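You operate a simulated robot arm through the tools that you are given. There is no shell and no other tool. Be economical: measure what you need, move in short steps, check, and stop when the job is done.

You are at the controls of a simulated robot arm. One attempt, no reset.

JOB
Rain is coming: shut and latch casement one, then wipe the sill dry.
Fine: loosen its stay first and leave it loose; white cloth back where it lay.

The check looks at the end state, three seconds after you hand in, the way a careful person would. Anything else that was tipped, shoved, dropped, spilled or broken makes it a failure. Flat cloth is picked up by pressing the open fingertips on it (5 to 10 N) and closing them slowly along it; thin cloth reads only 2 to 8 mm in the jaws.

ROBOT AND FRAMES
A 7-joint arm with a two-finger parallel gripper, fixed in place. Base frame: the origin is at the foot of the arm, x ahead of it, y to its left, z up; the work surface is at about z = 800. Lengths are in mm, angles in degrees, forces in N, time in s.
With the tool pointing down near the work surface it reaches from about 100 to 880 mm from the base axis. Its first joint turns from -115.0 to 115.0 degrees. Payload 3.91 kg.
The TCP is the grasp point between the finger pads, 30 mm short of the fingertips. In the tool frame z runs along the fingers and y along their closing line. The gripper opens to 110 mm. The fingers are 20 mm wide and 10 mm thick; the gripper's body (48 by 112 mm) begins 55 mm behind the TCP.
Orientation is that of the tool frame in the base frame, as a unit quaternion [w, x, y, z]. With the fingers straight down and closing along the base's y, the tool's x points along the base's -x, its y along +y and its z along -z.

CONTROLS
- The arm moves only by the tool play_rows. Its argument "rows" is a list of rows, each a list of 7 numbers: the shift along the tool's x, y, z in cm, then the turn, a rotation vector about the tool's x, y, z in degrees, then the opening, from 0 (shut) to 1 (fully open). In form: [[dx, dy, dz, wx, wy, wz, jaw], ...]. A call has 1 to 8 rows; each row shifts and turns the commanded pose from where the row before left it, along the tool's axes as they then stand. Rows are played at 5 a second. More than 50 mm and 8.6 degrees between two rows, or a gripper value outside its range, and nothing of the call is played. Where a pose cannot be reached the arm comes as near as it can. A force on the tool above 40 N (or 10 N above the force at the start of the call, whichever is more), or a blocked arm, ends the call early, and 0.2 s more pass. Each finger travels about 153 mm/s and halts on what it meets, pressing with about 42 N; the grip force reading is that of the motor and also rises with nothing between the fingers. The clock runs only during rows and for 0.2 s after the last one: add rows that do not move to give the fingers time. The reply holds the time, the measured pose of the TCP, the force on the tool along the base axes, the opening and the grip force, in the units named above and with some noise, and new pictures: "pictures" is both (left out), scene, wrist or none.
- Cameras (640 x 400 px; columns grow to the right, rows downward): "scene" is fixed at [220.7, -500.6, 1682.1]; the picture's right is [0.91, -0.42, 0.00], its down [-0.16, -0.35, -0.92] and it looks along [0.39, 0.84, -0.39] (base axes); focal length 268 px, centre (320, 200). "wrist" rides on the gripper at [-36, 0, -57] in the tool frame; the picture's right is [0.00, -1.00, 0.00], its down [0.97, 0.00, -0.24] and it looks along [0.24, 0.00, 0.97] (tool axes); focal length 218 px, centre (320, 200). There is no depth. A picture from a camera that has moved, and an enlarged one, comes with that camera's place and axes in the base frame and with its lens.
- raise_lower(by): slides the trunk up (or, below 0, down) by that many mm; the arm rides with it, the base frame stays. It gives what a move gives, with no picture.
- enlarge(camera, box): a new picture of the part [left, top, right, bottom] of that camera's present view, enlarged. The clock stands still meanwhile.
- finish_job(): hands the job in; it is judged then, once.

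Work in short steps. Places have to be worked out from the pictures, the camera data and where the tool is seen: move nearer, look again, correct. Check each grasp and each placing, and mend what went wrong. You have 120 turns and 150 pictures in all, those below and enlarged ones among them. Open the gripper and draw the arm clear of the work before you hand the job in, unless the task says otherwise; then end with one line.

The tools are called after "Request:" as a command line: name --pt "numbers of a row" for each row, then --argument value for the rest, lists and objects as JSON in quotes. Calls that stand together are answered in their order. play_rows: Moves the arm, as the interface text tells. Its arguments: {"type":"object","properties":{"rows":{"type":"array","items":{"type":"array","items":{"type":"number"}}},"pictures":{"type":"string","enum":["both","scene","wrist","none"]}},"required":["rows"]} The other tools are called the same way: raise_lower (by) slides the trunk up or down; enlarge (camera, box) takes an enlarged picture of a part of a camera's view; finish_job () hands the job in.

At the start:

```text
t: 0.0
position: [376.9, 300.2, 1587.4]
ee_rot: [0.0, 0.0, 1.0, 0.0]
wrist_force: [0.1, 0.3, 0.2]
gripper_width: 109.9
gripper_force: 0.0
trunk travel left (down, up): [-900.0, 90.0]
```

scene: 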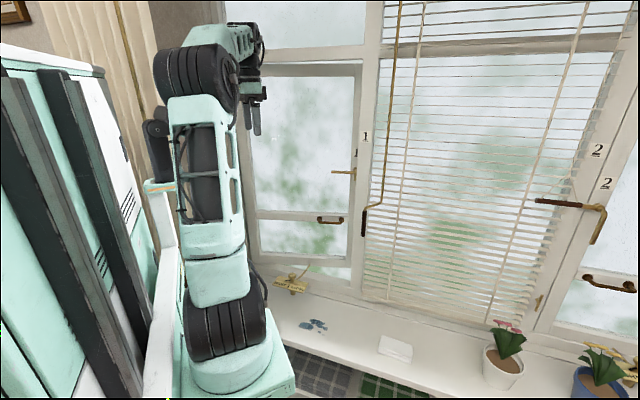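
wrist: 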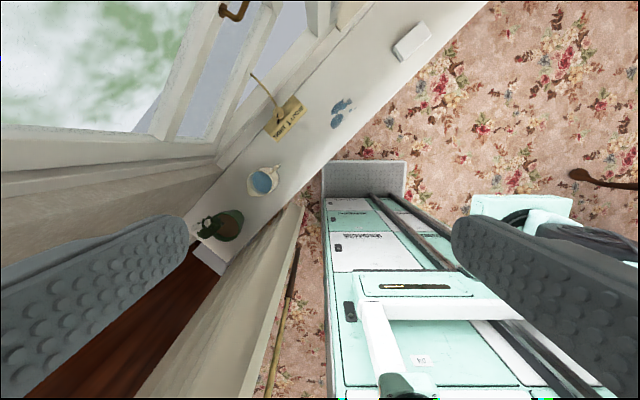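

The pictures show a window with casement 1 open a little outward, a stay on the sill and a cloth. I enlarge the key areas first.

Request:
enlarge --camera "scene" --box '[240, 120, 400, 220]'

Request:
enlarge --camera "scene" --box '[250, 220, 450, 400]'

Request:
enlarge --camera "wrist" --box '[180, 0, 460, 260]'

Request:
enlarge --camera "scene" --box '[340, 0, 640, 240]'

```text
4.00 times, centred on (320, 170) of scene
camera zoom: at [220.7, -500.6, 1682.1], right [0.91, -0.42, 0.0], down [-0.16, -0.35, -0.92], along [0.39, 0.84, -0.39], focal length 1073 px, centre (320, 320)
```

zoom: 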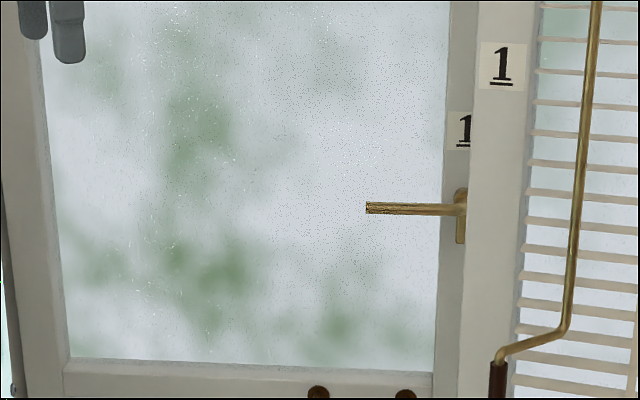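

```text
2.22 times, centred on (350, 310) of scene
camera zoom: at [220.7, -500.6, 1682.1], right [0.91, -0.42, 0.0], down [-0.16, -0.35, -0.92], along [0.39, 0.84, -0.39], focal length 596 px, centre (253, -44)
```

zoom: 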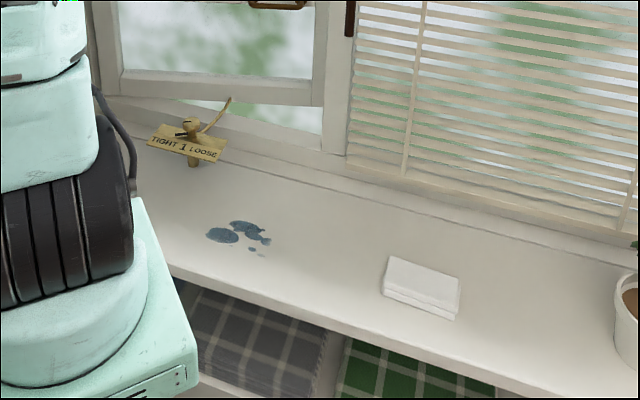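

```text
1.54 times, centred on (320, 130) of wrist
camera zoom: at [412.5, 300.7, 1642.8], right [0.0, -1.0, 0.0], down [-0.97, 0.0, 0.24], along [-0.24, 0.0, -0.97], focal length 336 px, centre (320, 308)
```

zoom: 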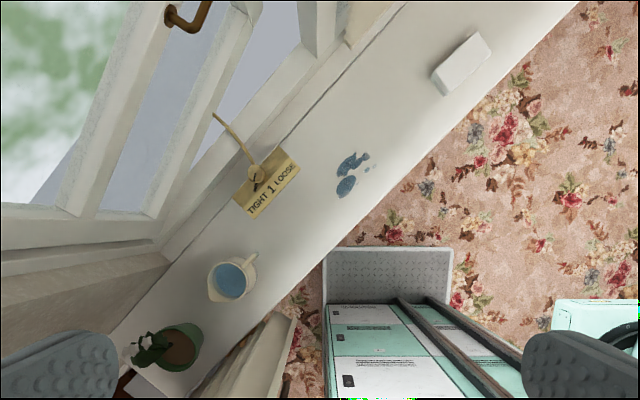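

```text
1.67 times, centred on (490, 120) of scene
camera zoom: at [220.7, -500.6, 1682.1], right [0.91, -0.42, 0.0], down [-0.16, -0.35, -0.92], along [0.39, 0.84, -0.39], focal length 447 px, centre (37, 333)
```

zoom: 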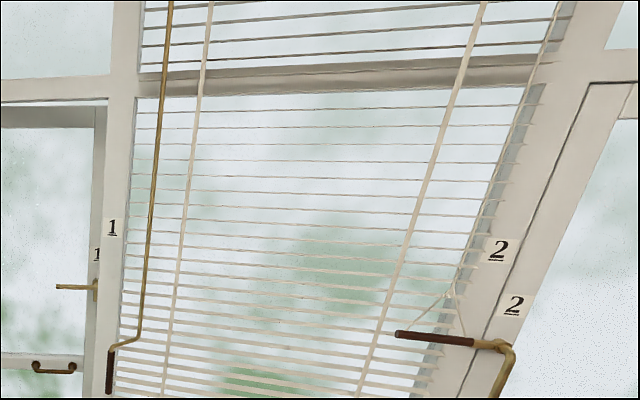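

I look at latch two as a model of the latched state, and at the stay close-up.

Request:
enlarge --camera "scene" --box '[520, 140, 640, 310]'

Request:
enlarge --camera "wrist" --box '[240, 60, 360, 150]'

Request:
enlarge --camera "scene" --box '[260, 240, 380, 340]'

```text
2.35 times, centred on (580, 225) of scene
camera zoom: at [220.7, -500.6, 1682.1], right [0.91, -0.42, 0.0], down [-0.16, -0.35, -0.92], along [0.39, 0.84, -0.39], focal length 631 px, centre (-292, 141)
```

zoom: 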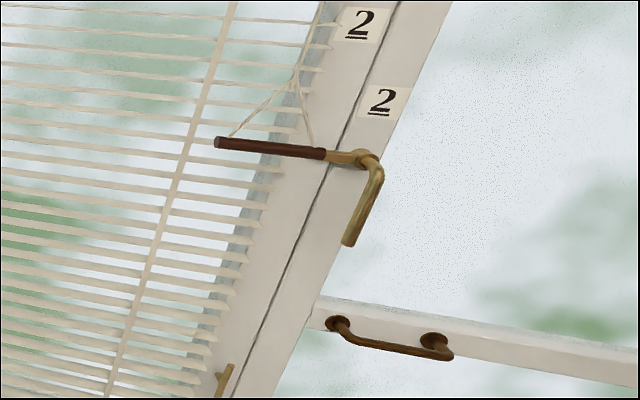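

```text
4.44 times, centred on (300, 105) of wrist
camera zoom: at [412.5, 300.7, 1642.8], right [0.0, -1.0, 0.0], down [-0.97, 0.0, 0.24], along [-0.24, 0.0, -0.97], focal length 970 px, centre (409, 622)
```

zoom: 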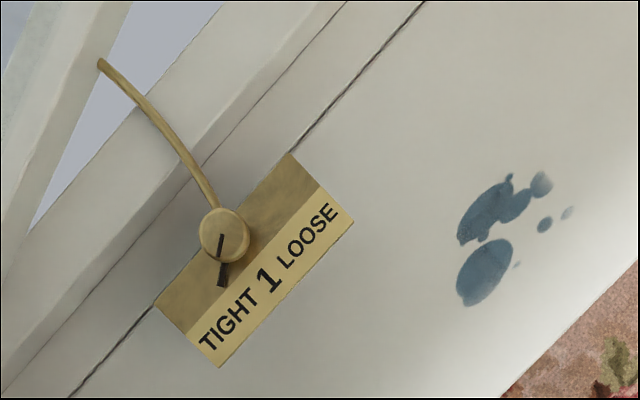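

```text
4.00 times, centred on (320, 290) of scene
camera zoom: at [220.7, -500.6, 1682.1], right [0.91, -0.42, 0.0], down [-0.16, -0.35, -0.92], along [0.39, 0.84, -0.39], focal length 1073 px, centre (320, -160)
```

zoom: 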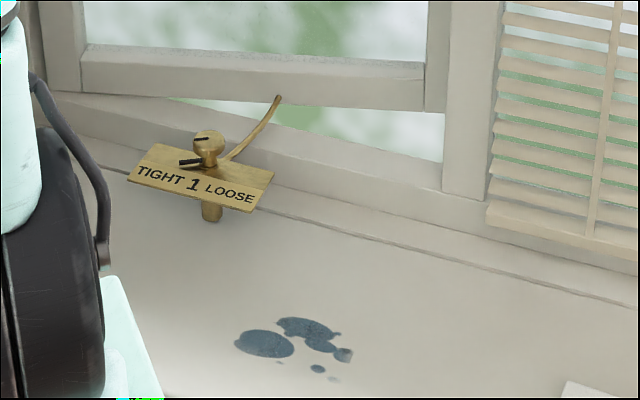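

Window wall runs at 45° (outward normal ≈ (0.707, 0.707)). The stay knob is at about (517, 440, 870), with its pointer on TIGHT; the cloth is at about (762, 5), the spill at about (530, 225). I lower the trunk and look closer.

Request:
raise_lower --by -300

Request:
play_rows --pt "0 0 0 0 0 0 1"

```text
t: 3.0
position: [375.8, 299.3, 1287.0]
ee_rot: [0.0, 0.0, 1.0, 0.0]
wrist_force: [0.3, -1.0, -0.3]
gripper_width: 110.2
gripper_force: 0.0
trunk travel left (down, up): [-600.0, 390.0]
```

```text
t: 3.4
position: [376.5, 300.2, 1286.6]
ee_rot: [-0.001, 0.0, 1.0, 0.0]
wrist_force: [-0.1, -0.6, 0.5]
gripper_width: 109.8
gripper_force: 0.1
trunk travel left (down, up): [-600.0, 390.0]
camera wrist: at [412.5, 300.6, 1342.8], right [0.0, -1.0, 0.0], down [-0.97, 0.0, 0.24], along [-0.24, 0.0, -0.97], focal length 218 px, centre (320, 200)
```

scene: 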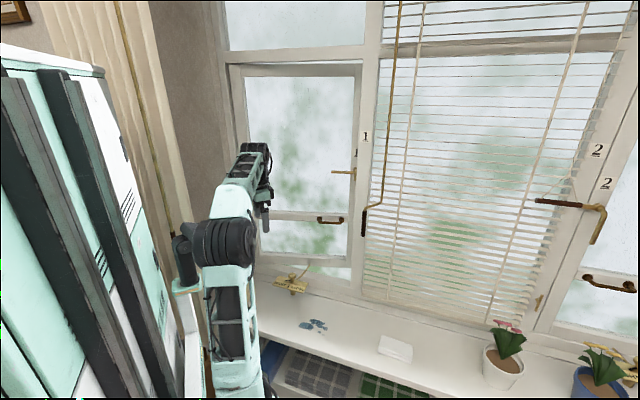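
wrist: 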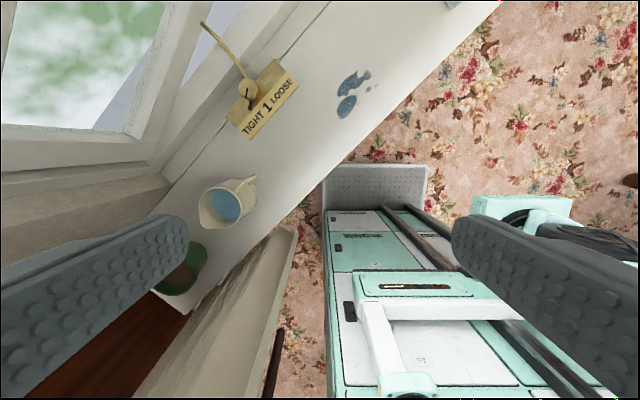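

The knob appears at about (513, 433), z perhaps 900. I move over it at height 1100 to refine.

Request:
play_rows --pt "-3 3 3 0 0 0 1" --pt "-3 3 4 0 0 0 1" --pt "-3 3 4 0 0 0 1" --pt "-3 3 4 0 0 0 1" --pt "0 0 3 0 0 0 1"

Request:
enlarge --camera "wrist" --box '[200, 80, 440, 320]'

Request:
enlarge --camera "scene" --box '[240, 140, 400, 300]'

```text
refused: row 1 steps farther than a row can; nothing moved
```

```text
1.67 times, centred on (320, 200) of wrist
camera zoom: at [412.5, 300.6, 1342.8], right [0.0, -1.0, 0.0], down [-0.97, 0.0, 0.24], along [-0.24, 0.0, -0.97], focal length 364 px, centre (320, 200)
```

zoom: 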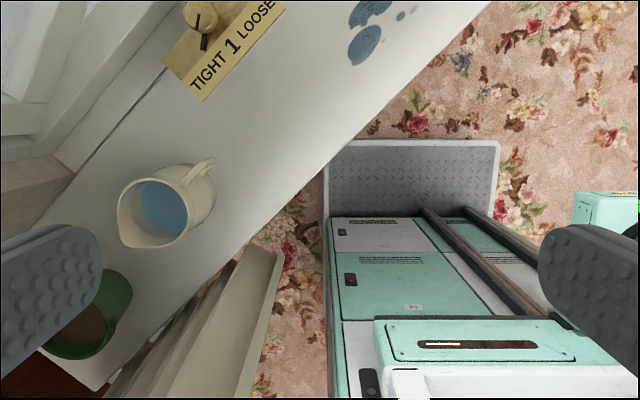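

```text
2.50 times, centred on (320, 220) of scene
camera zoom: at [220.7, -500.6, 1682.1], right [0.91, -0.42, 0.0], down [-0.16, -0.35, -0.92], along [0.39, 0.84, -0.39], focal length 671 px, centre (320, 150)
```

zoom: 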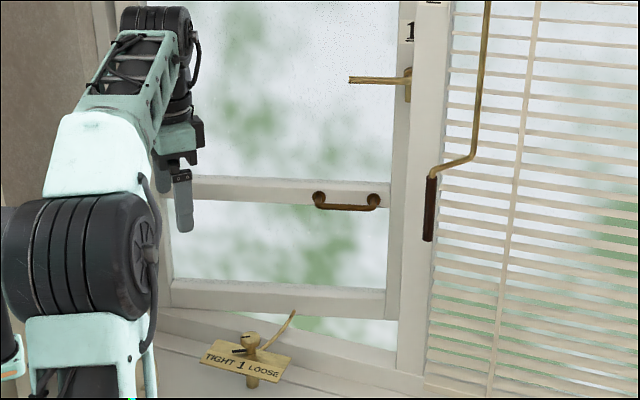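

Each row must stay under 50 mm total; I move again with smaller rows.

Request:
play_rows --pt "-2.4 2.4 3 0 0 0 1" --pt "-2.4 2.4 3 0 0 0 1" --pt "-2.4 2.4 3 0 0 0 1" --pt "-2.4 2.4 3 0 0 0 1" --pt "-2.4 2.4 3 0 0 0 1" --pt "0 0 3.5 0 0 0 1" --pt "0 0 0 0 0 0 1"

```text
t: 5.0
position: [496.8, 419.1, 1101.2]
ee_rot: [0.0, 0.0, 1.0, 0.0]
wrist_force: [0.2, 0.2, -0.4]
gripper_width: 110.2
gripper_force: 0.1
trunk travel left (down, up): [-600.0, 390.0]
camera wrist: at [532.6, 420.2, 1157.1], right [0.0, -1.0, 0.0], down [-0.97, 0.0, 0.24], along [-0.24, 0.0, -0.97], focal length 218 px, centre (320, 200)
```

scene: 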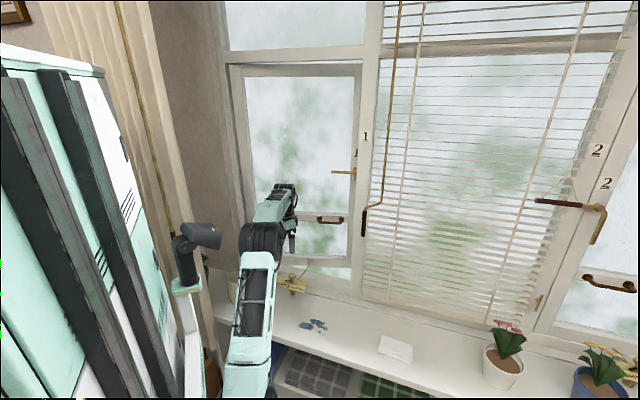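
wrist: 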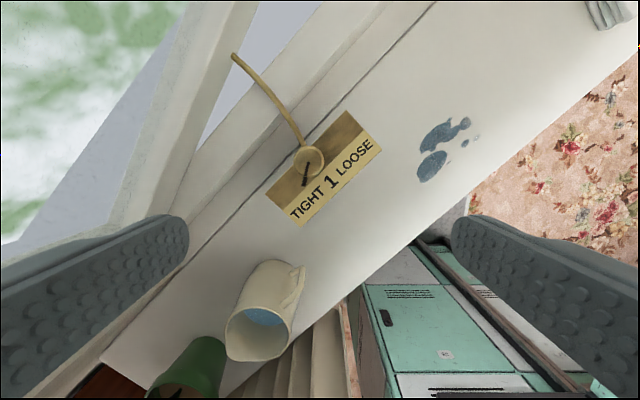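

Knob top is near (517, 435, 900), about 35 mm across. I centre over it and descend to z≈950, half opening.

Request:
play_rows --pt "-2.0 1.6 2 0 0 0 1" --pt "0 0 4.5 0 0 0 1" --pt "0 0 4.5 0 0 0 1" --pt "0 0 3.0 0 0 0 1" --pt "0 0 0 0 0 0 1"

Request:
enlarge --camera "scene" --box '[240, 220, 340, 320]'

```text
t: 6.2
position: [516.0, 436.9, 962.9]
ee_rot: [0.0, -0.001, 1.0, 0.0]
wrist_force: [-0.3, 0.3, 0.3]
gripper_width: 110.1
gripper_force: 0.1
trunk travel left (down, up): [-600.0, 390.0]
camera wrist: at [552.6, 437.4, 1017.9], right [0.0, -1.0, 0.0], down [-0.97, 0.0, 0.24], along [-0.24, 0.0, -0.97], focal length 218 px, centre (320, 200)
```

scene: 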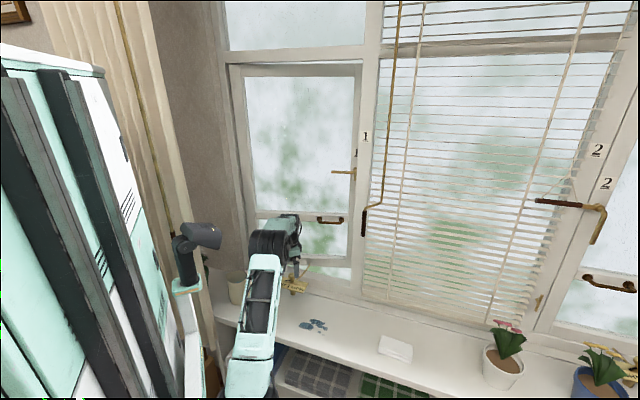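
wrist: 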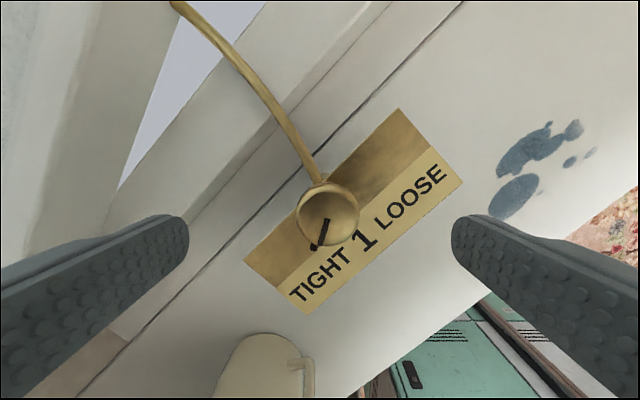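

```text
4.00 times, centred on (290, 270) of scene
camera zoom: at [220.7, -500.6, 1682.1], right [0.91, -0.42, 0.0], down [-0.16, -0.35, -0.92], along [0.39, 0.84, -0.39], focal length 1073 px, centre (440, -80)
```

zoom: 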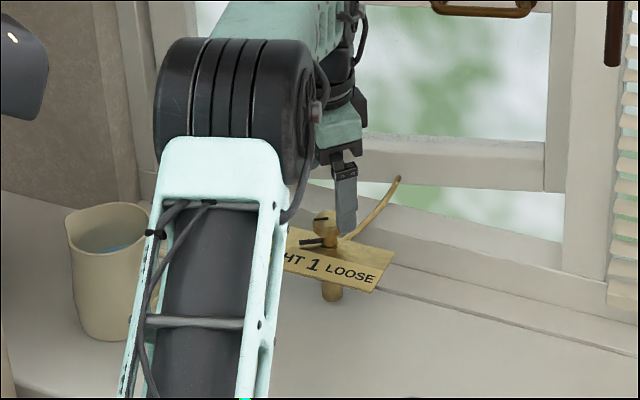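

Knob centre confirmed at about (517, 434). The stay arm leaves toward +x, so I start with the fingers turned −32° and narrow the jaws before descending.

Request:
play_rows --pt "0 0 0 0 0 8 0.7" --pt "0 0 0 0 0 8 0.6" --pt "0 0 0 0 0 8 0.6" --pt "0 0 0 0 0 8 0.6" --pt "0 0 2 0 0 0 0.6" --pt "0 0 0 0 0 0 0.6"

Request:
enlarge --camera "scene" --box '[240, 220, 340, 320]'

```text
t: 7.6
position: [516.5, 436.6, 942.5]
ee_rot: [0.0, 0.276, 0.961, -0.001]
wrist_force: [-0.2, 0.3, 0.2]
gripper_width: 66.1
gripper_force: 0.1
trunk travel left (down, up): [-600.0, 390.0]
camera wrist: at [546.8, 417.6, 997.8], right [-0.53, -0.85, 0.0], down [-0.82, 0.51, 0.24], along [-0.2, 0.13, -0.97], focal length 218 px, centre (320, 200)
```

scene: 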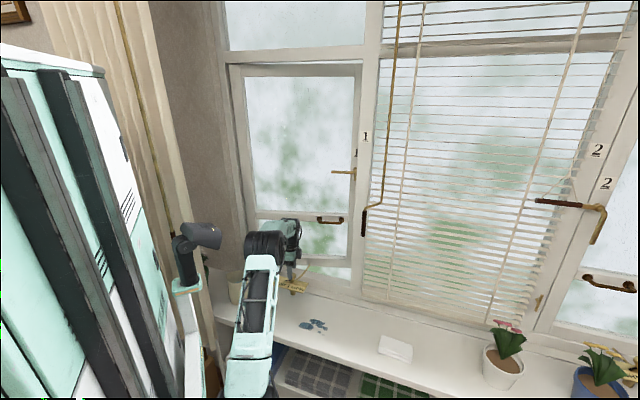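
wrist: 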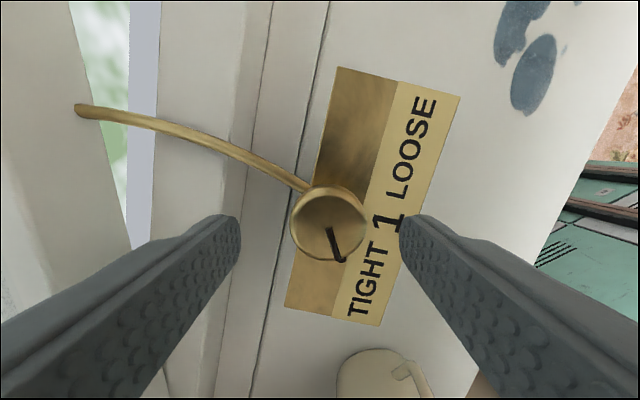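

```text
4.00 times, centred on (290, 270) of scene
camera zoom: at [220.7, -500.6, 1682.1], right [0.91, -0.42, 0.0], down [-0.16, -0.35, -0.92], along [0.39, 0.84, -0.39], focal length 1073 px, centre (440, -80)
```

zoom: 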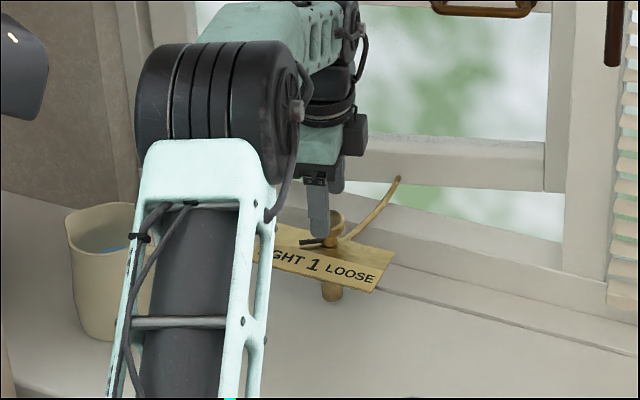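

Alignment is good and the fingers will swing away from the stay arm. I descend so the tips straddle the knob (tips near z≈882), then close.

Request:
play_rows --pt "0 0 1.5 0 0 0 0.6" --pt "0 0 1.5 0 0 0 0.6" --pt "0 0 0 0 0 0 0.6" --pt "0 0 0 0 0 0 0.4" --pt "0 0 0 0 0 0 0.2" --pt "0 0 0 0 0 0 0.2"

Request:
enlarge --camera "scene" --box '[260, 240, 330, 310]'

```text
t: 9.0
position: [516.2, 433.2, 911.6]
ee_rot: [-0.002, 0.275, 0.961, -0.003]
wrist_force: [-15.6, -29.2, 3.2]
gripper_width: 35.7
gripper_force: 44.9
trunk travel left (down, up): [-600.0, 390.0]
camera wrist: at [545.7, 414.5, 967.6], right [-0.53, -0.85, 0.01], down [-0.82, 0.52, 0.24], along [-0.21, 0.12, -0.97], focal length 218 px, centre (320, 200)
```

scene: 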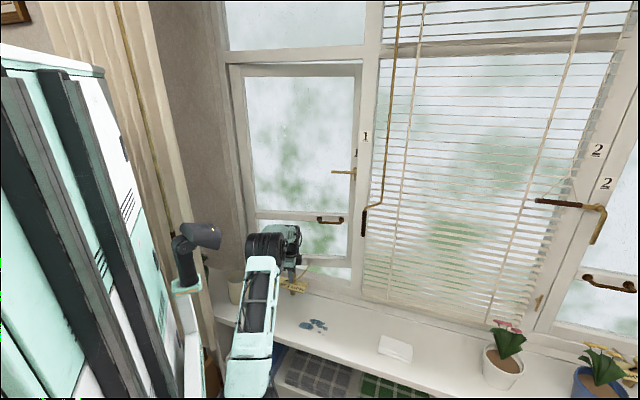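
wrist: 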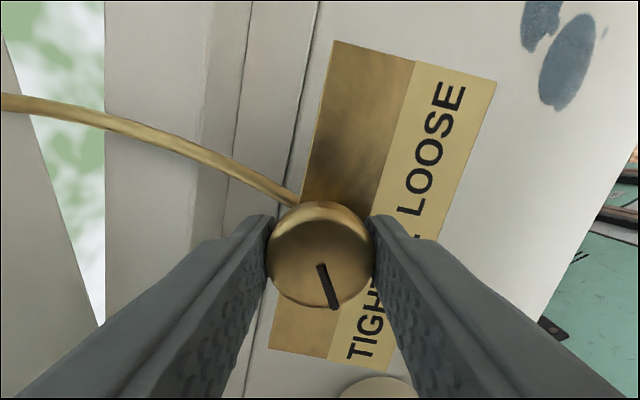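

```text
5.71 times, centred on (295, 275) of scene
camera zoom: at [220.7, -500.6, 1682.1], right [0.91, -0.42, 0.0], down [-0.16, -0.35, -0.92], along [0.39, 0.84, -0.39], focal length 1533 px, centre (463, -229)
```

zoom: 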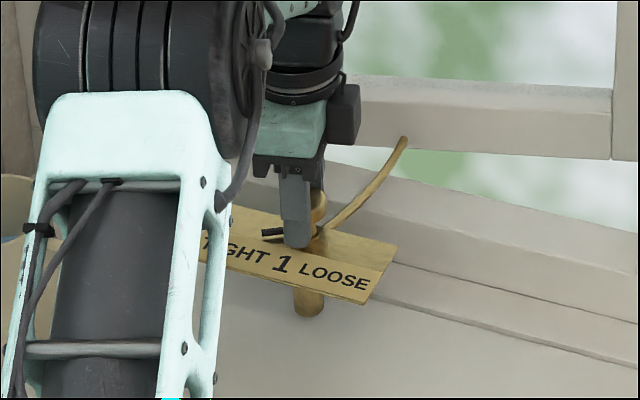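

The knob (36 mm) is gripped. I relieve the 4 mm side offset, then turn counter-clockwise toward LOOSE.

Request:
play_rows --pt "0 -0.37 0 0 0 0 0.2" --pt "0 0 0 0 0 0 0.2" --pt "0 0 0 0 0 -6 0.2" --pt "0 0 0 0 0 -6 0.2" --pt "0 0 0 0 0 -6 0.2" --pt "0 0 0 0 0 -6 0.2" --pt "0 0 0 0 0 -6 0.2"

```text
t: 10.6
position: [514.6, 432.1, 913.8]
ee_rot: [0.0, 0.015, 1.0, -0.001]
wrist_force: [-4.2, -10.2, -7.1]
gripper_width: 35.4
gripper_force: 45.2
trunk travel left (down, up): [-600.0, 390.0]
camera wrist: at [551.0, 432.0, 967.8], right [-0.03, -1.0, 0.0], down [-0.97, 0.03, 0.24], along [-0.24, 0.01, -0.97], focal length 218 px, centre (320, 200)
```

scene: 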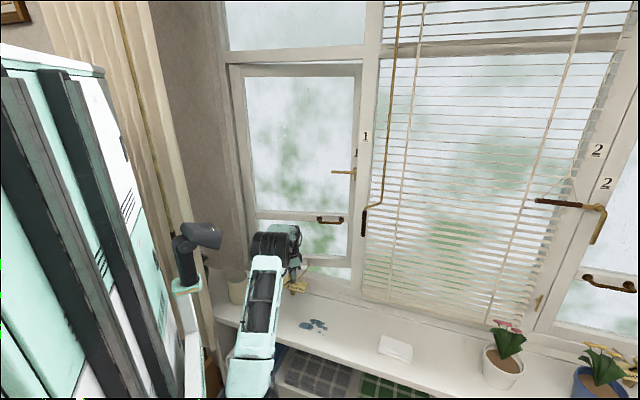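
wrist: 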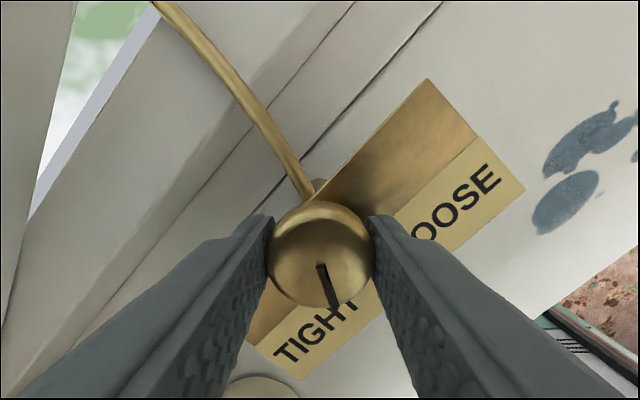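

The pointer turns with the jaws; 30° done. I continue.

Request:
play_rows --pt "0 0 0 0 0 -7 0.2" --pt "0 0 0 0 0 -7 0.2" --pt "0 0 0 0 0 -7 0.2" --pt "0 0 0 0 0 -7 0.2" --pt "0 0 0 0 0 -7 0.2" --pt "0 0 0 0 0 -7 0.2" --pt "0 0 0 0 0 -7 0.2" --pt "0 0 0 0 0 0 0.2" --pictures "wrist"

```text
t: 12.4
position: [514.9, 431.9, 911.3]
ee_rot: [0.0, -0.399, 0.917, 0.001]
wrist_force: [1.3, -10.1, -7.0]
gripper_width: 35.3
gripper_force: 44.4
trunk travel left (down, up): [-600.0, 390.0]
camera wrist: at [539.5, 459.7, 967.8], right [0.73, -0.68, 0.0], down [-0.66, -0.71, 0.24], along [-0.16, -0.18, -0.97], focal length 218 px, centre (320, 200)
```

wrist: 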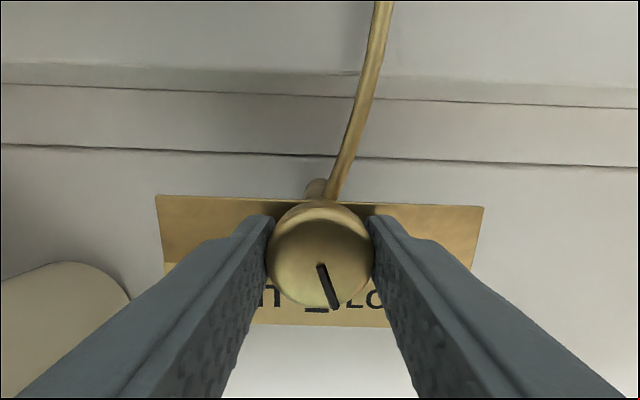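

The pointer has moved 79° and is only just past "1". I regrip to turn it further without bringing the fingers onto the stay arm.

Request:
play_rows --pt "0 0 0 0 0 0 0.45" --pt "0 0 0 0 0 0 0.6" --pt "0 0 -3.5 0 0 0 0.6" --pt "0 0 0 0 0 8.5 0.6" --pt "0 0 0 0 0 8.5 0.6" --pt "0 0 0 0 0 8.5 0.6" --pt "0 0 0 0 0 8.5 0.6" --pt "0 0 0 0 0 8.5 0.6" --pictures "none"

Request:
play_rows --pt "0 0 0 0 0 8.5 0.6" --pt "0 0 0 0 0 8.5 0.6" --pt "0 0 0 0 0 0 0.6" --pictures "wrist"

```text
t: 14.2
position: [515.0, 432.6, 947.4]
ee_rot: [0.0, -0.038, 0.999, 0.0]
wrist_force: [-0.6, 0.3, 0.3]
gripper_width: 66.1
gripper_force: 0.1
trunk travel left (down, up): [-600.0, 390.0]
```

```text
t: 15.0
position: [514.6, 432.3, 947.7]
ee_rot: [0.0, 0.109, 0.994, 0.0]
wrist_force: [-0.4, -0.4, 0.7]
gripper_width: 65.9
gripper_force: 0.0
trunk travel left (down, up): [-600.0, 390.0]
camera wrist: at [549.8, 425.8, 1002.9], right [-0.22, -0.98, 0.0], down [-0.95, 0.21, 0.24], along [-0.23, 0.05, -0.97], focal length 218 px, centre (320, 200)
```

wrist: 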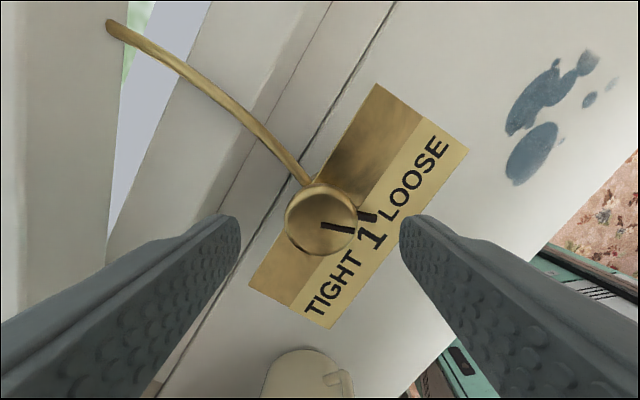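

The pointer is now past "1" toward LOOSE. I grip again and turn about 45° more.

Request:
play_rows --pt "0 0 1.8 0 0 0 0.6" --pt "0 0 1.8 0 0 0 0.6" --pt "0 0 0 0 0 0 0.2" --pt "0 0 0 0 0 0 0.2" --pt "0 0 0 0 0 -7 0.2" --pt "0 0 0 0 0 -7 0.2" --pt "0 0 0 0 0 -7 0.2" --pt "0 0 0 0 0 -7 0.2" --pictures "none"

Request:
play_rows --pt "0 0 0 0 0 -7 0.2" --pt "0 0 0 0 0 -7 0.2" --pt "0 0 0 0 0 -7 0.2" --pt "0 0 0 0 0 0 0.2" --pictures "wrist"

```text
t: 16.8
position: [514.8, 433.6, 911.6]
ee_rot: [0.0, -0.135, 0.991, -0.001]
wrist_force: [-1.1, -5.3, -7.2]
gripper_width: 35.6
gripper_force: 45.2
trunk travel left (down, up): [-600.0, 390.0]
```

```text
t: 17.8
position: [514.6, 432.8, 910.8]
ee_rot: [0.0, -0.314, 0.949, 0.0]
wrist_force: [0.9, -4.1, -6.2]
gripper_width: 35.3
gripper_force: 44.7
trunk travel left (down, up): [-600.0, 390.0]
camera wrist: at [543.9, 454.7, 966.7], right [0.6, -0.8, 0.0], down [-0.78, -0.58, 0.24], along [-0.19, -0.14, -0.97], focal length 218 px, centre (320, 200)
```

wrist: 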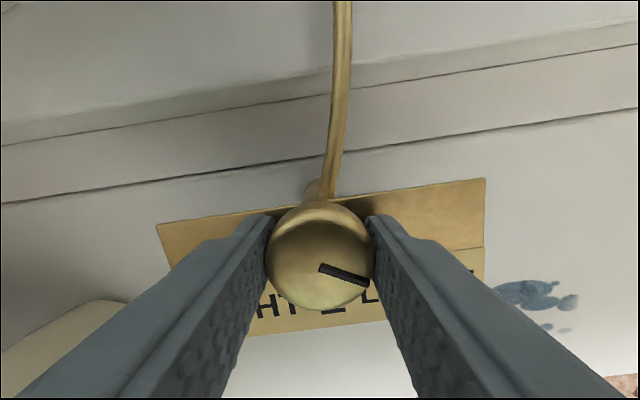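

Still turning freely, pointer at roughly 128°. A little further, to mirror the TIGHT position.

Request:
play_rows --pt "0 0 0 0 0 -7 0.2" --pt "0 0 0 0 0 -7 0.2" --pt "0 0 0 0 0 0 0.2" --pt "0 0 0 0 0 0 0.45" --pt "0 0 0 0 0 0 0.6" --pt "0 0 -3.5 0 0 0 0.6" --pt "0 0 -3.5 0 0 0 0.6" --pt "0 0 -3.5 0 0 0 0.6"

Request:
enlarge --camera "wrist" --box '[240, 130, 440, 260]'

```text
t: 19.6
position: [512.6, 431.5, 1015.8]
ee_rot: [0.0, -0.427, 0.904, 0.0]
wrist_force: [-0.1, -0.1, -0.3]
gripper_width: 65.9
gripper_force: 0.0
trunk travel left (down, up): [-600.0, 390.0]
camera wrist: at [536.5, 461.2, 1072.2], right [0.77, -0.64, 0.0], down [-0.62, -0.75, 0.24], along [-0.15, -0.19, -0.97], focal length 218 px, centre (320, 200)
```

scene: 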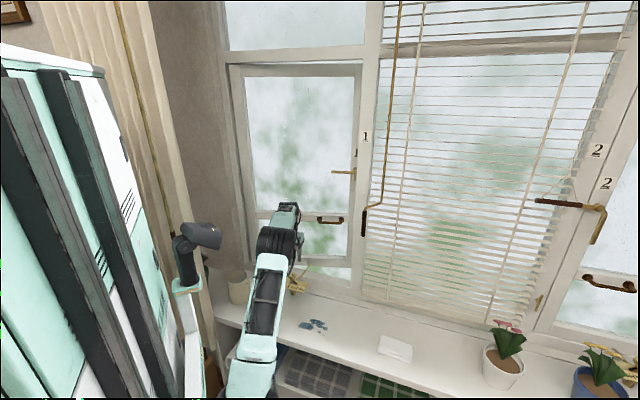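
wrist: 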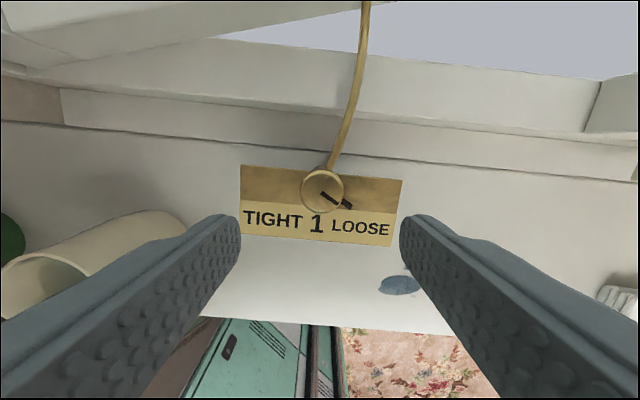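

```text
3.08 times, centred on (340, 195) of wrist
camera zoom: at [536.5, 461.2, 1072.2], right [0.77, -0.64, 0.0], down [-0.62, -0.75, 0.24], along [-0.15, -0.19, -0.97], focal length 672 px, centre (258, 215)
```

zoom: 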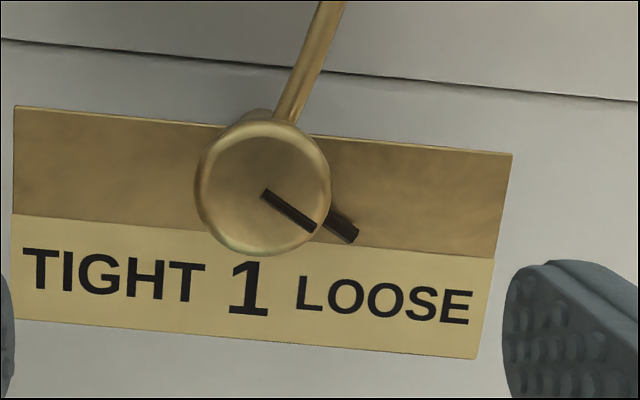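

The pointer plainly stands at LOOSE. Next I back off from the window and raise, then tilt the tool to face the pull handle on the casement.

Request:
play_rows --pt "0 0 -1 0 0 5.6 0.6" --pt "1.67 -2.4 -2.6 0 0 0 0.6" --pt "1.67 -2.4 -2.6 0 0 0 0.6" --pt "1.67 -2.4 -2.6 0 0 0 0.6" --pt "1.67 -2.4 -2.6 0 0 0 0.6" --pt "1.67 -2.4 -2.6 0 0 0 0.6" --pt "1.67 -2.4 -2.6 0 0 0 0.6" --pictures "none"

Request:
play_rows --pt "0 0 0 0 -8.2 0 0.6" --pt "0 0 0 0 -8.2 0 0.6" --pt "0 0 0 0 -8.2 0 0.6" --pt "0 0 0 0 -8.2 0 0.6" --pt "0 0 0 0 -8.2 0 0.6" --pt "0 0 0 0 -8.2 0 0.6" --pt "0 0 0 0 -8.2 0 0.6" --pt "0 0 0 0 -8.2 0 0.6"

```text
t: 21.2
position: [545.0, 260.4, 1182.9]
ee_rot: [0.0, -0.383, 0.924, 0.0]
wrist_force: [0.4, -0.4, -0.8]
gripper_width: 66.1
gripper_force: 0.1
trunk travel left (down, up): [-600.0, 390.0]
```

```text
t: 23.0
position: [525.3, 276.2, 1182.3]
ee_rot: [0.495, -0.341, 0.768, 0.22]
wrist_force: [7.0, -4.0, 0.7]
gripper_width: 65.9
gripper_force: 0.0
trunk travel left (down, up): [-600.0, 390.0]
camera wrist: at [501.1, 249.3, 1237.1], right [0.74, -0.67, 0.0], down [-0.42, -0.46, -0.79], along [0.53, 0.58, -0.62], focal length 218 px, centre (320, 200)
```

scene: 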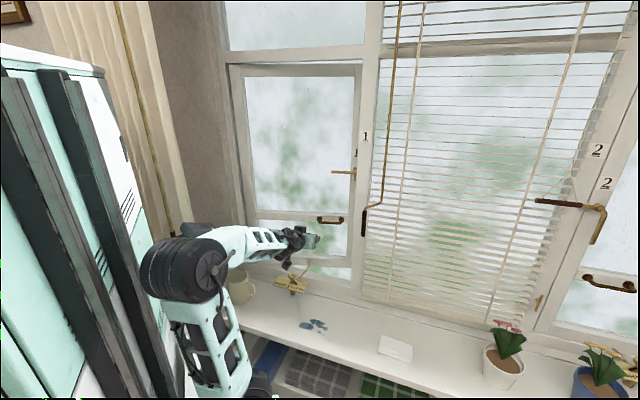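
wrist: 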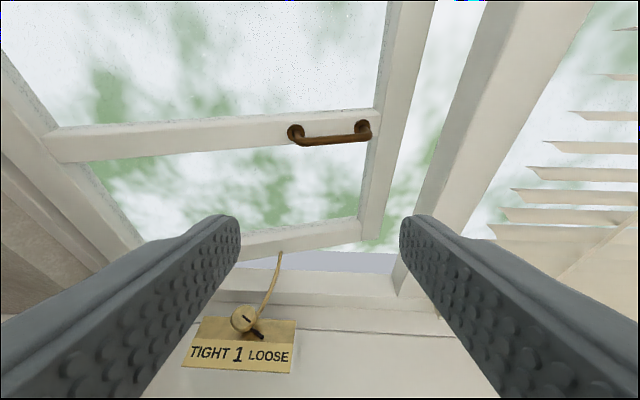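

The arm lags the commanded tilt (possible joint limit). I let it settle and read again.

Request:
play_rows --pt "0 0 0 0 0 0 0.6" --pt "0 0 0 0 0 0 0.6" --pictures "none"

```text
t: 23.6
position: [544.6, 259.7, 1182.5]
ee_rot: [0.501, -0.321, 0.777, 0.206]
wrist_force: [0.3, 0.6, -0.5]
gripper_width: 66.0
gripper_force: 0.1
trunk travel left (down, up): [-600.0, 390.0]
```

Now settled. I finish the tilt to horizontal and look straight at the casement.

Request:
play_rows --pt "0 0 0 0 -8.2 0 0.6" --pt "0 0 0 0 -8.2 0 0.6" --pt "0 0 0 0 -8 0 0.6" --pt "0 0 0 0 0 0 0.6" --pt "0 0 0 0 0 0 0.6" --pt "0 0 0 0 0 0 0.6"

Request:
enlarge --camera "scene" --box '[200, 40, 400, 300]'

```text
t: 25.0
position: [545.7, 259.8, 1182.5]
ee_rot: [0.654, -0.27, 0.653, 0.27]
wrist_force: [0.5, 0.2, 0.2]
gripper_width: 66.0
gripper_force: 0.0
trunk travel left (down, up): [-600.0, 390.0]
camera wrist: at [504.8, 220.6, 1217.0], right [0.71, -0.71, 0.0], down [-0.17, -0.17, -0.97], along [0.69, 0.69, -0.24], focal length 218 px, centre (320, 200)
```

scene: 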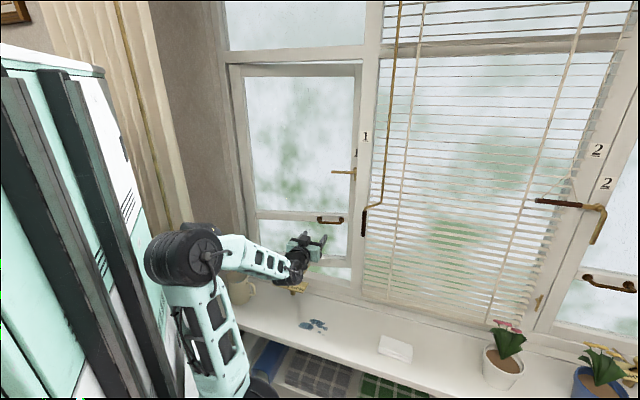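
wrist: 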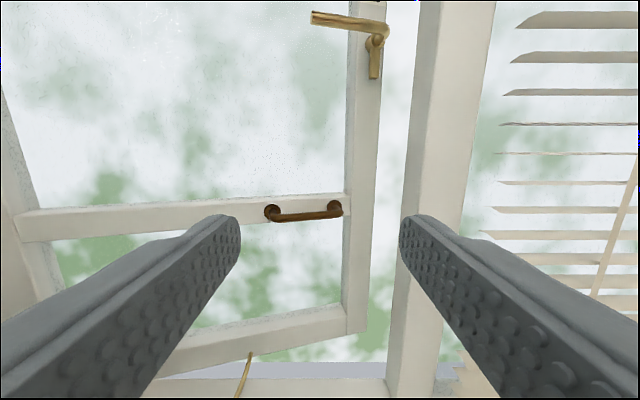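

```text
1.54 times, centred on (300, 170) of scene
camera zoom: at [220.7, -500.6, 1682.1], right [0.91, -0.42, 0.0], down [-0.16, -0.35, -0.92], along [0.39, 0.84, -0.39], focal length 413 px, centre (351, 246)
```

zoom: 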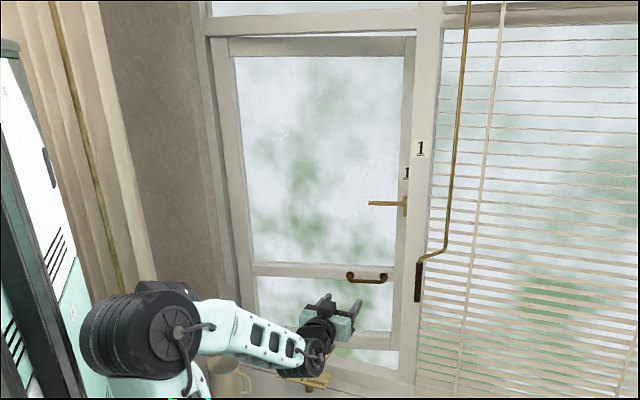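

Clear view: the pull bar is near (s=181, q=830, z≈1115) in window axes, the casement open about 14°. I zoom on the latch to understand it.

Request:
enlarge --camera "wrist" --box '[290, 0, 450, 100]'

Request:
enlarge --camera "wrist" --box '[240, 170, 400, 270]'

Request:
enlarge --camera "scene" --box '[320, 120, 390, 190]'

```text
4.00 times, centred on (370, 50) of wrist
camera zoom: at [504.8, 220.6, 1217.0], right [0.71, -0.71, 0.0], down [-0.17, -0.17, -0.97], along [0.69, 0.69, -0.24], focal length 873 px, centre (120, 800)
```

zoom: 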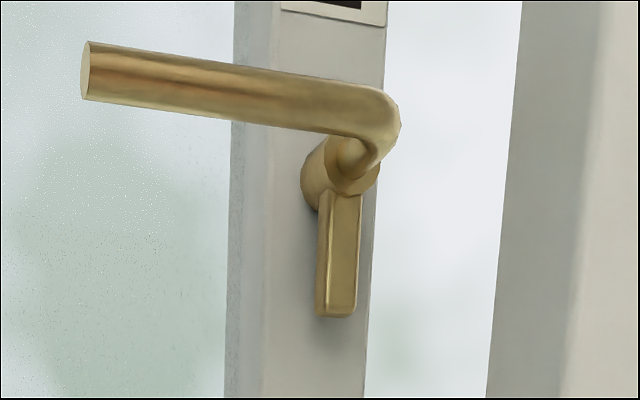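

```text
4.00 times, centred on (320, 220) of wrist
camera zoom: at [504.8, 220.6, 1217.0], right [0.71, -0.71, 0.0], down [-0.17, -0.17, -0.97], along [0.69, 0.69, -0.24], focal length 873 px, centre (320, 120)
```

zoom: 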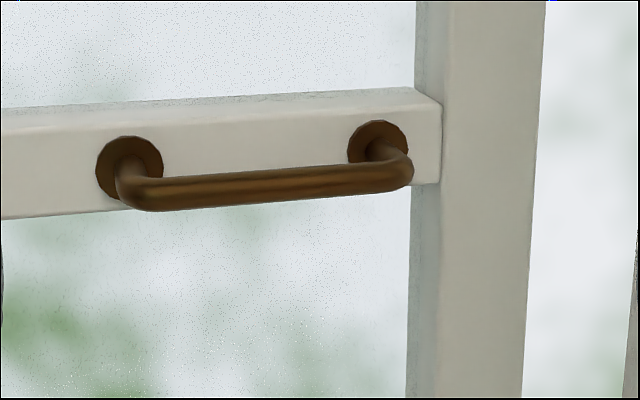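

```text
5.71 times, centred on (355, 155) of scene
camera zoom: at [220.7, -500.6, 1682.1], right [0.91, -0.42, 0.0], down [-0.16, -0.35, -0.92], along [0.39, 0.84, -0.39], focal length 1533 px, centre (120, 457)
```

zoom: 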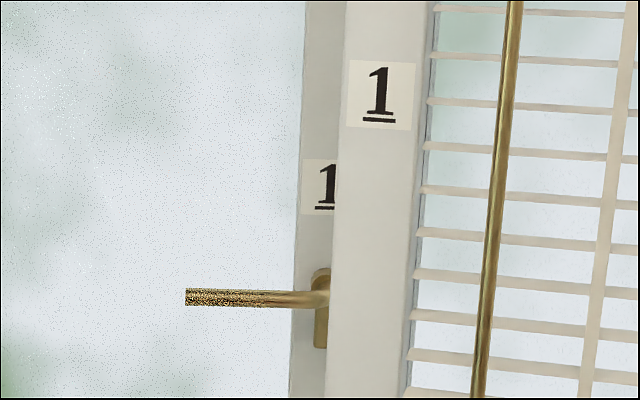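

The lever must turn from left to down (tongue swings right onto the mullion). I roll the tool so the jaws close vertically and approach the pull bar.

Request:
play_rows --pt "0 0 0 0 0 -8.4 0.6" --pt "0 0 0 0 0 -8.4 0.6" --pt "0 0 0 0 0 -8.4 0.6" --pt "0 0 0 0 0 -8.4 0.6" --pt "0 0 0 0 0 -8.4 0.6" --pt "0 0 0 0 0 -8.4 0.6" --pt "0 0 0 0 0 -8.4 0.6" --pt "0 0 0 0 0 -8.4 0.6" --pictures "none"

Request:
play_rows --pt "0 0 0 0 0 -8.4 0.6" --pt "0 0 0 0 0 -8.4 0.6" --pt "0 0 0 0 0 -6 0.6" --pt "-1 3.3 3 0 0 0 0.6" --pt "-1 3.3 3 0 0 0 0.6" --pt "0 0 4.5 0 0 0 0.6" --pt "0 0 4.5 0 0 0 0.6" --pt "0 0 0 0 0 0 0.6"

```text
t: 26.8
position: [543.7, 260.5, 1182.9]
ee_rot: [0.694, -0.587, 0.394, -0.137]
wrist_force: [-0.2, -0.4, 0.0]
gripper_width: 65.9
gripper_force: 0.1
trunk travel left (down, up): [-600.0, 390.0]
```

```text
t: 28.6
position: [606.2, 341.1, 1163.5]
ee_rot: [-0.653, 0.654, -0.27, 0.271]
wrist_force: [-0.1, -0.4, -0.1]
gripper_width: 66.3
gripper_force: 0.1
out of reach, approached as far as the arm can: row 5, 6, 7
trunk travel left (down, up): [-600.0, 390.0]
camera wrist: at [541.3, 326.4, 1162.0], right [0.0, 0.0, 1.0], down [0.52, -0.86, 0.0], along [0.86, 0.52, 0.0], focal length 218 px, centre (320, 200)
```

scene: 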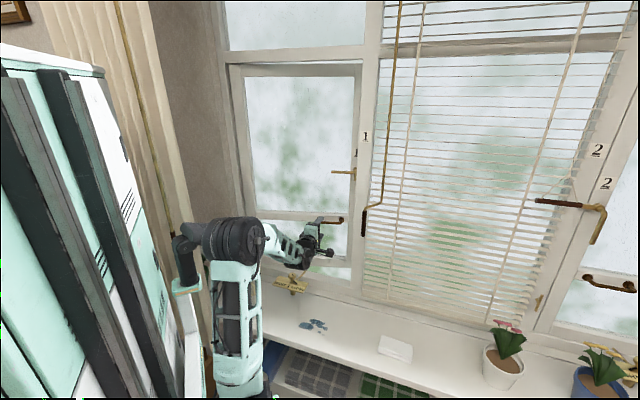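
wrist: 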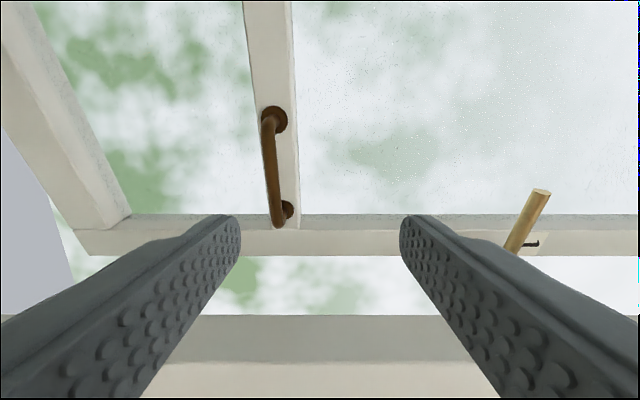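

Out of reach from this trunk height: the shoulder is too low. I back off slightly, raise the trunk 200 mm, then bring the tool back down.

Request:
play_rows --pt "0 0 -4 0 0 0 0.6" --pt "0 0 -4 0 0 0 0.6" --pt "0 0 0 0 0 0 0.6" --pictures "none"

Request:
raise_lower --by 200

Request:
play_rows --pt "0 4 0 0 0 0 0.6" --pt "0 4 0 0 0 0 0.6" --pt "0 4 0 0 0 0 0.6" --pt "0 4 0 0 0 0 0.6" --pt "0 4 0 0 0 0 0.6" --pt "0 0 0 0 0 0 0.6"

```text
t: 29.4
position: [549.2, 285.0, 1163.2]
ee_rot: [-0.653, 0.653, -0.27, 0.271]
wrist_force: [-0.6, 0.2, 0.7]
gripper_width: 66.1
gripper_force: 0.0
trunk travel left (down, up): [-600.0, 390.0]
```

```text
t: 31.6
position: [549.1, 284.2, 1363.8]
ee_rot: [0.653, -0.653, 0.271, -0.271]
wrist_force: [-0.4, 0.1, 0.0]
gripper_width: 65.8
gripper_force: 0.0
trunk travel left (down, up): [-800.0, 190.0]
```

```text
t: 33.0
position: [526.3, 250.9, 1273.0]
ee_rot: [-0.653, 0.654, -0.27, 0.271]
wrist_force: [0.4, -0.3, 1.7]
gripper_width: 65.9
gripper_force: 0.1
out of reach, approached as far as the arm can: row 2, 3, 4, 5
trunk travel left (down, up): [-800.0, 190.0]
camera wrist: at [460.7, 237.2, 1272.1], right [0.0, 0.0, 1.0], down [0.52, -0.86, 0.0], along [0.86, 0.52, 0.0], focal length 218 px, centre (320, 200)
```

scene: 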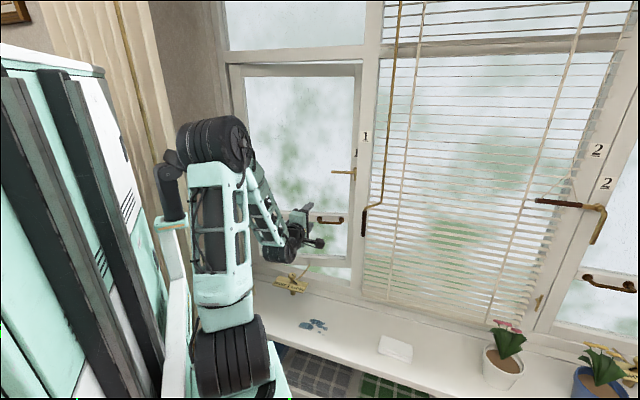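
wrist: 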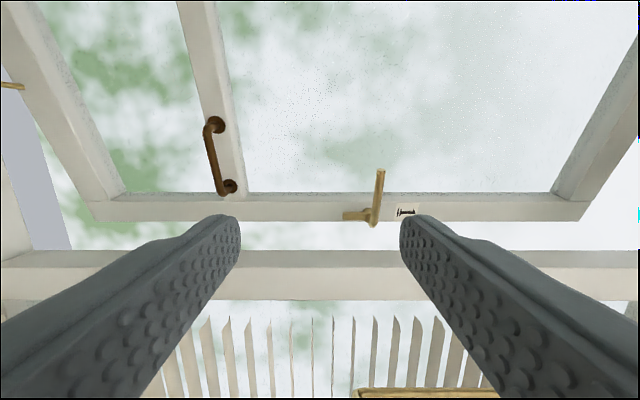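

The limit is the wrist bend, so the trunk should be lower instead. I raise the tool first, then lower the trunk.

Request:
play_rows --pt "0 -4 0 0 0 0 0.6" --pt "0 -4 0 0 0 0 0.6" --pt "0 -4 0 0 0 0 0.6" --pt "0 -4 0 0 0 0 0.6" --pt "0 -4 0 0 0 0 0.6" --pt "0 0 0 0 0 0 0.6" --pictures "none"

```text
t: 34.4
position: [526.1, 251.8, 1473.7]
ee_rot: [-0.653, 0.654, -0.27, 0.271]
wrist_force: [-0.7, 0.1, -0.6]
gripper_width: 66.0
gripper_force: 0.0
trunk travel left (down, up): [-800.0, 190.0]
```

Request:
raise_lower --by -350

Request:
play_rows --pt "-0.5 0 4.5 0 0 0 0.6" --pt "-0.5 0 4.5 0 0 0 0.6" --pt "0 0 4.5 0 0 0 0.6" --pt "0 0 4.5 0 0 0 0.6" --pt "0 0 0 0 0 0 0.6" --pt "0 0 0 0 0 0 0.6"

```text
t: 37.8
position: [526.8, 251.5, 1123.5]
ee_rot: [0.654, -0.653, 0.27, -0.271]
wrist_force: [-0.3, 0.0, -0.1]
gripper_width: 66.1
gripper_force: 0.0
trunk travel left (down, up): [-450.0, 540.0]
```

```text
t: 38.8
position: [719.5, 282.8, 1126.7]
ee_rot: [0.626, -0.621, 0.335, -0.332]
wrist_force: [-59.4, -59.8, 1.7]
gripper_width: 63.3
gripper_force: 0.1
trunk travel left (down, up): [-450.0, 540.0]
stopped in row 4: the force on the tool passed its limit (the readings are from after the stop); the commanded pose is now the measured one
camera wrist: at [653.1, 281.9, 1124.4], right [0.0, -0.01, 1.0], down [0.34, -0.94, -0.01], along [0.94, 0.34, 0.0], focal length 218 px, centre (320, 200)
```

scene: 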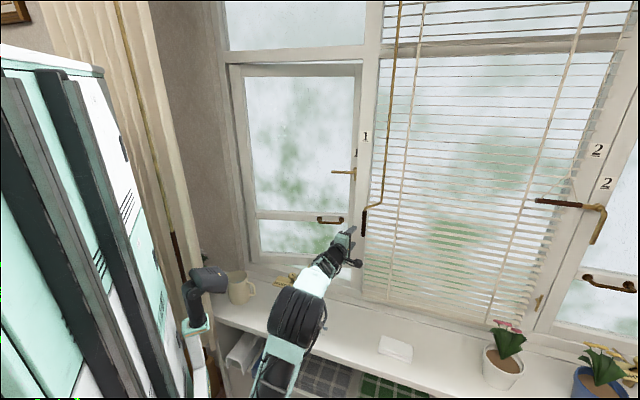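
wrist: 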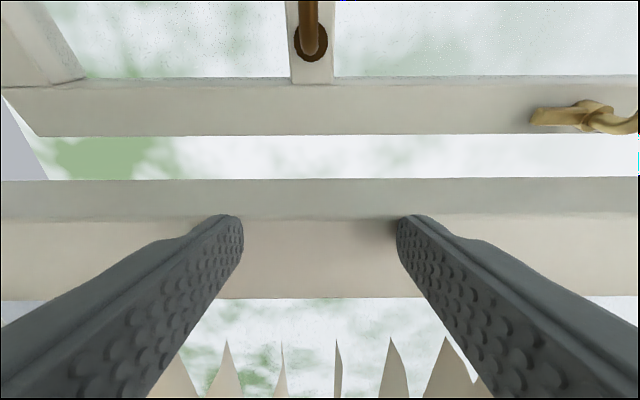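

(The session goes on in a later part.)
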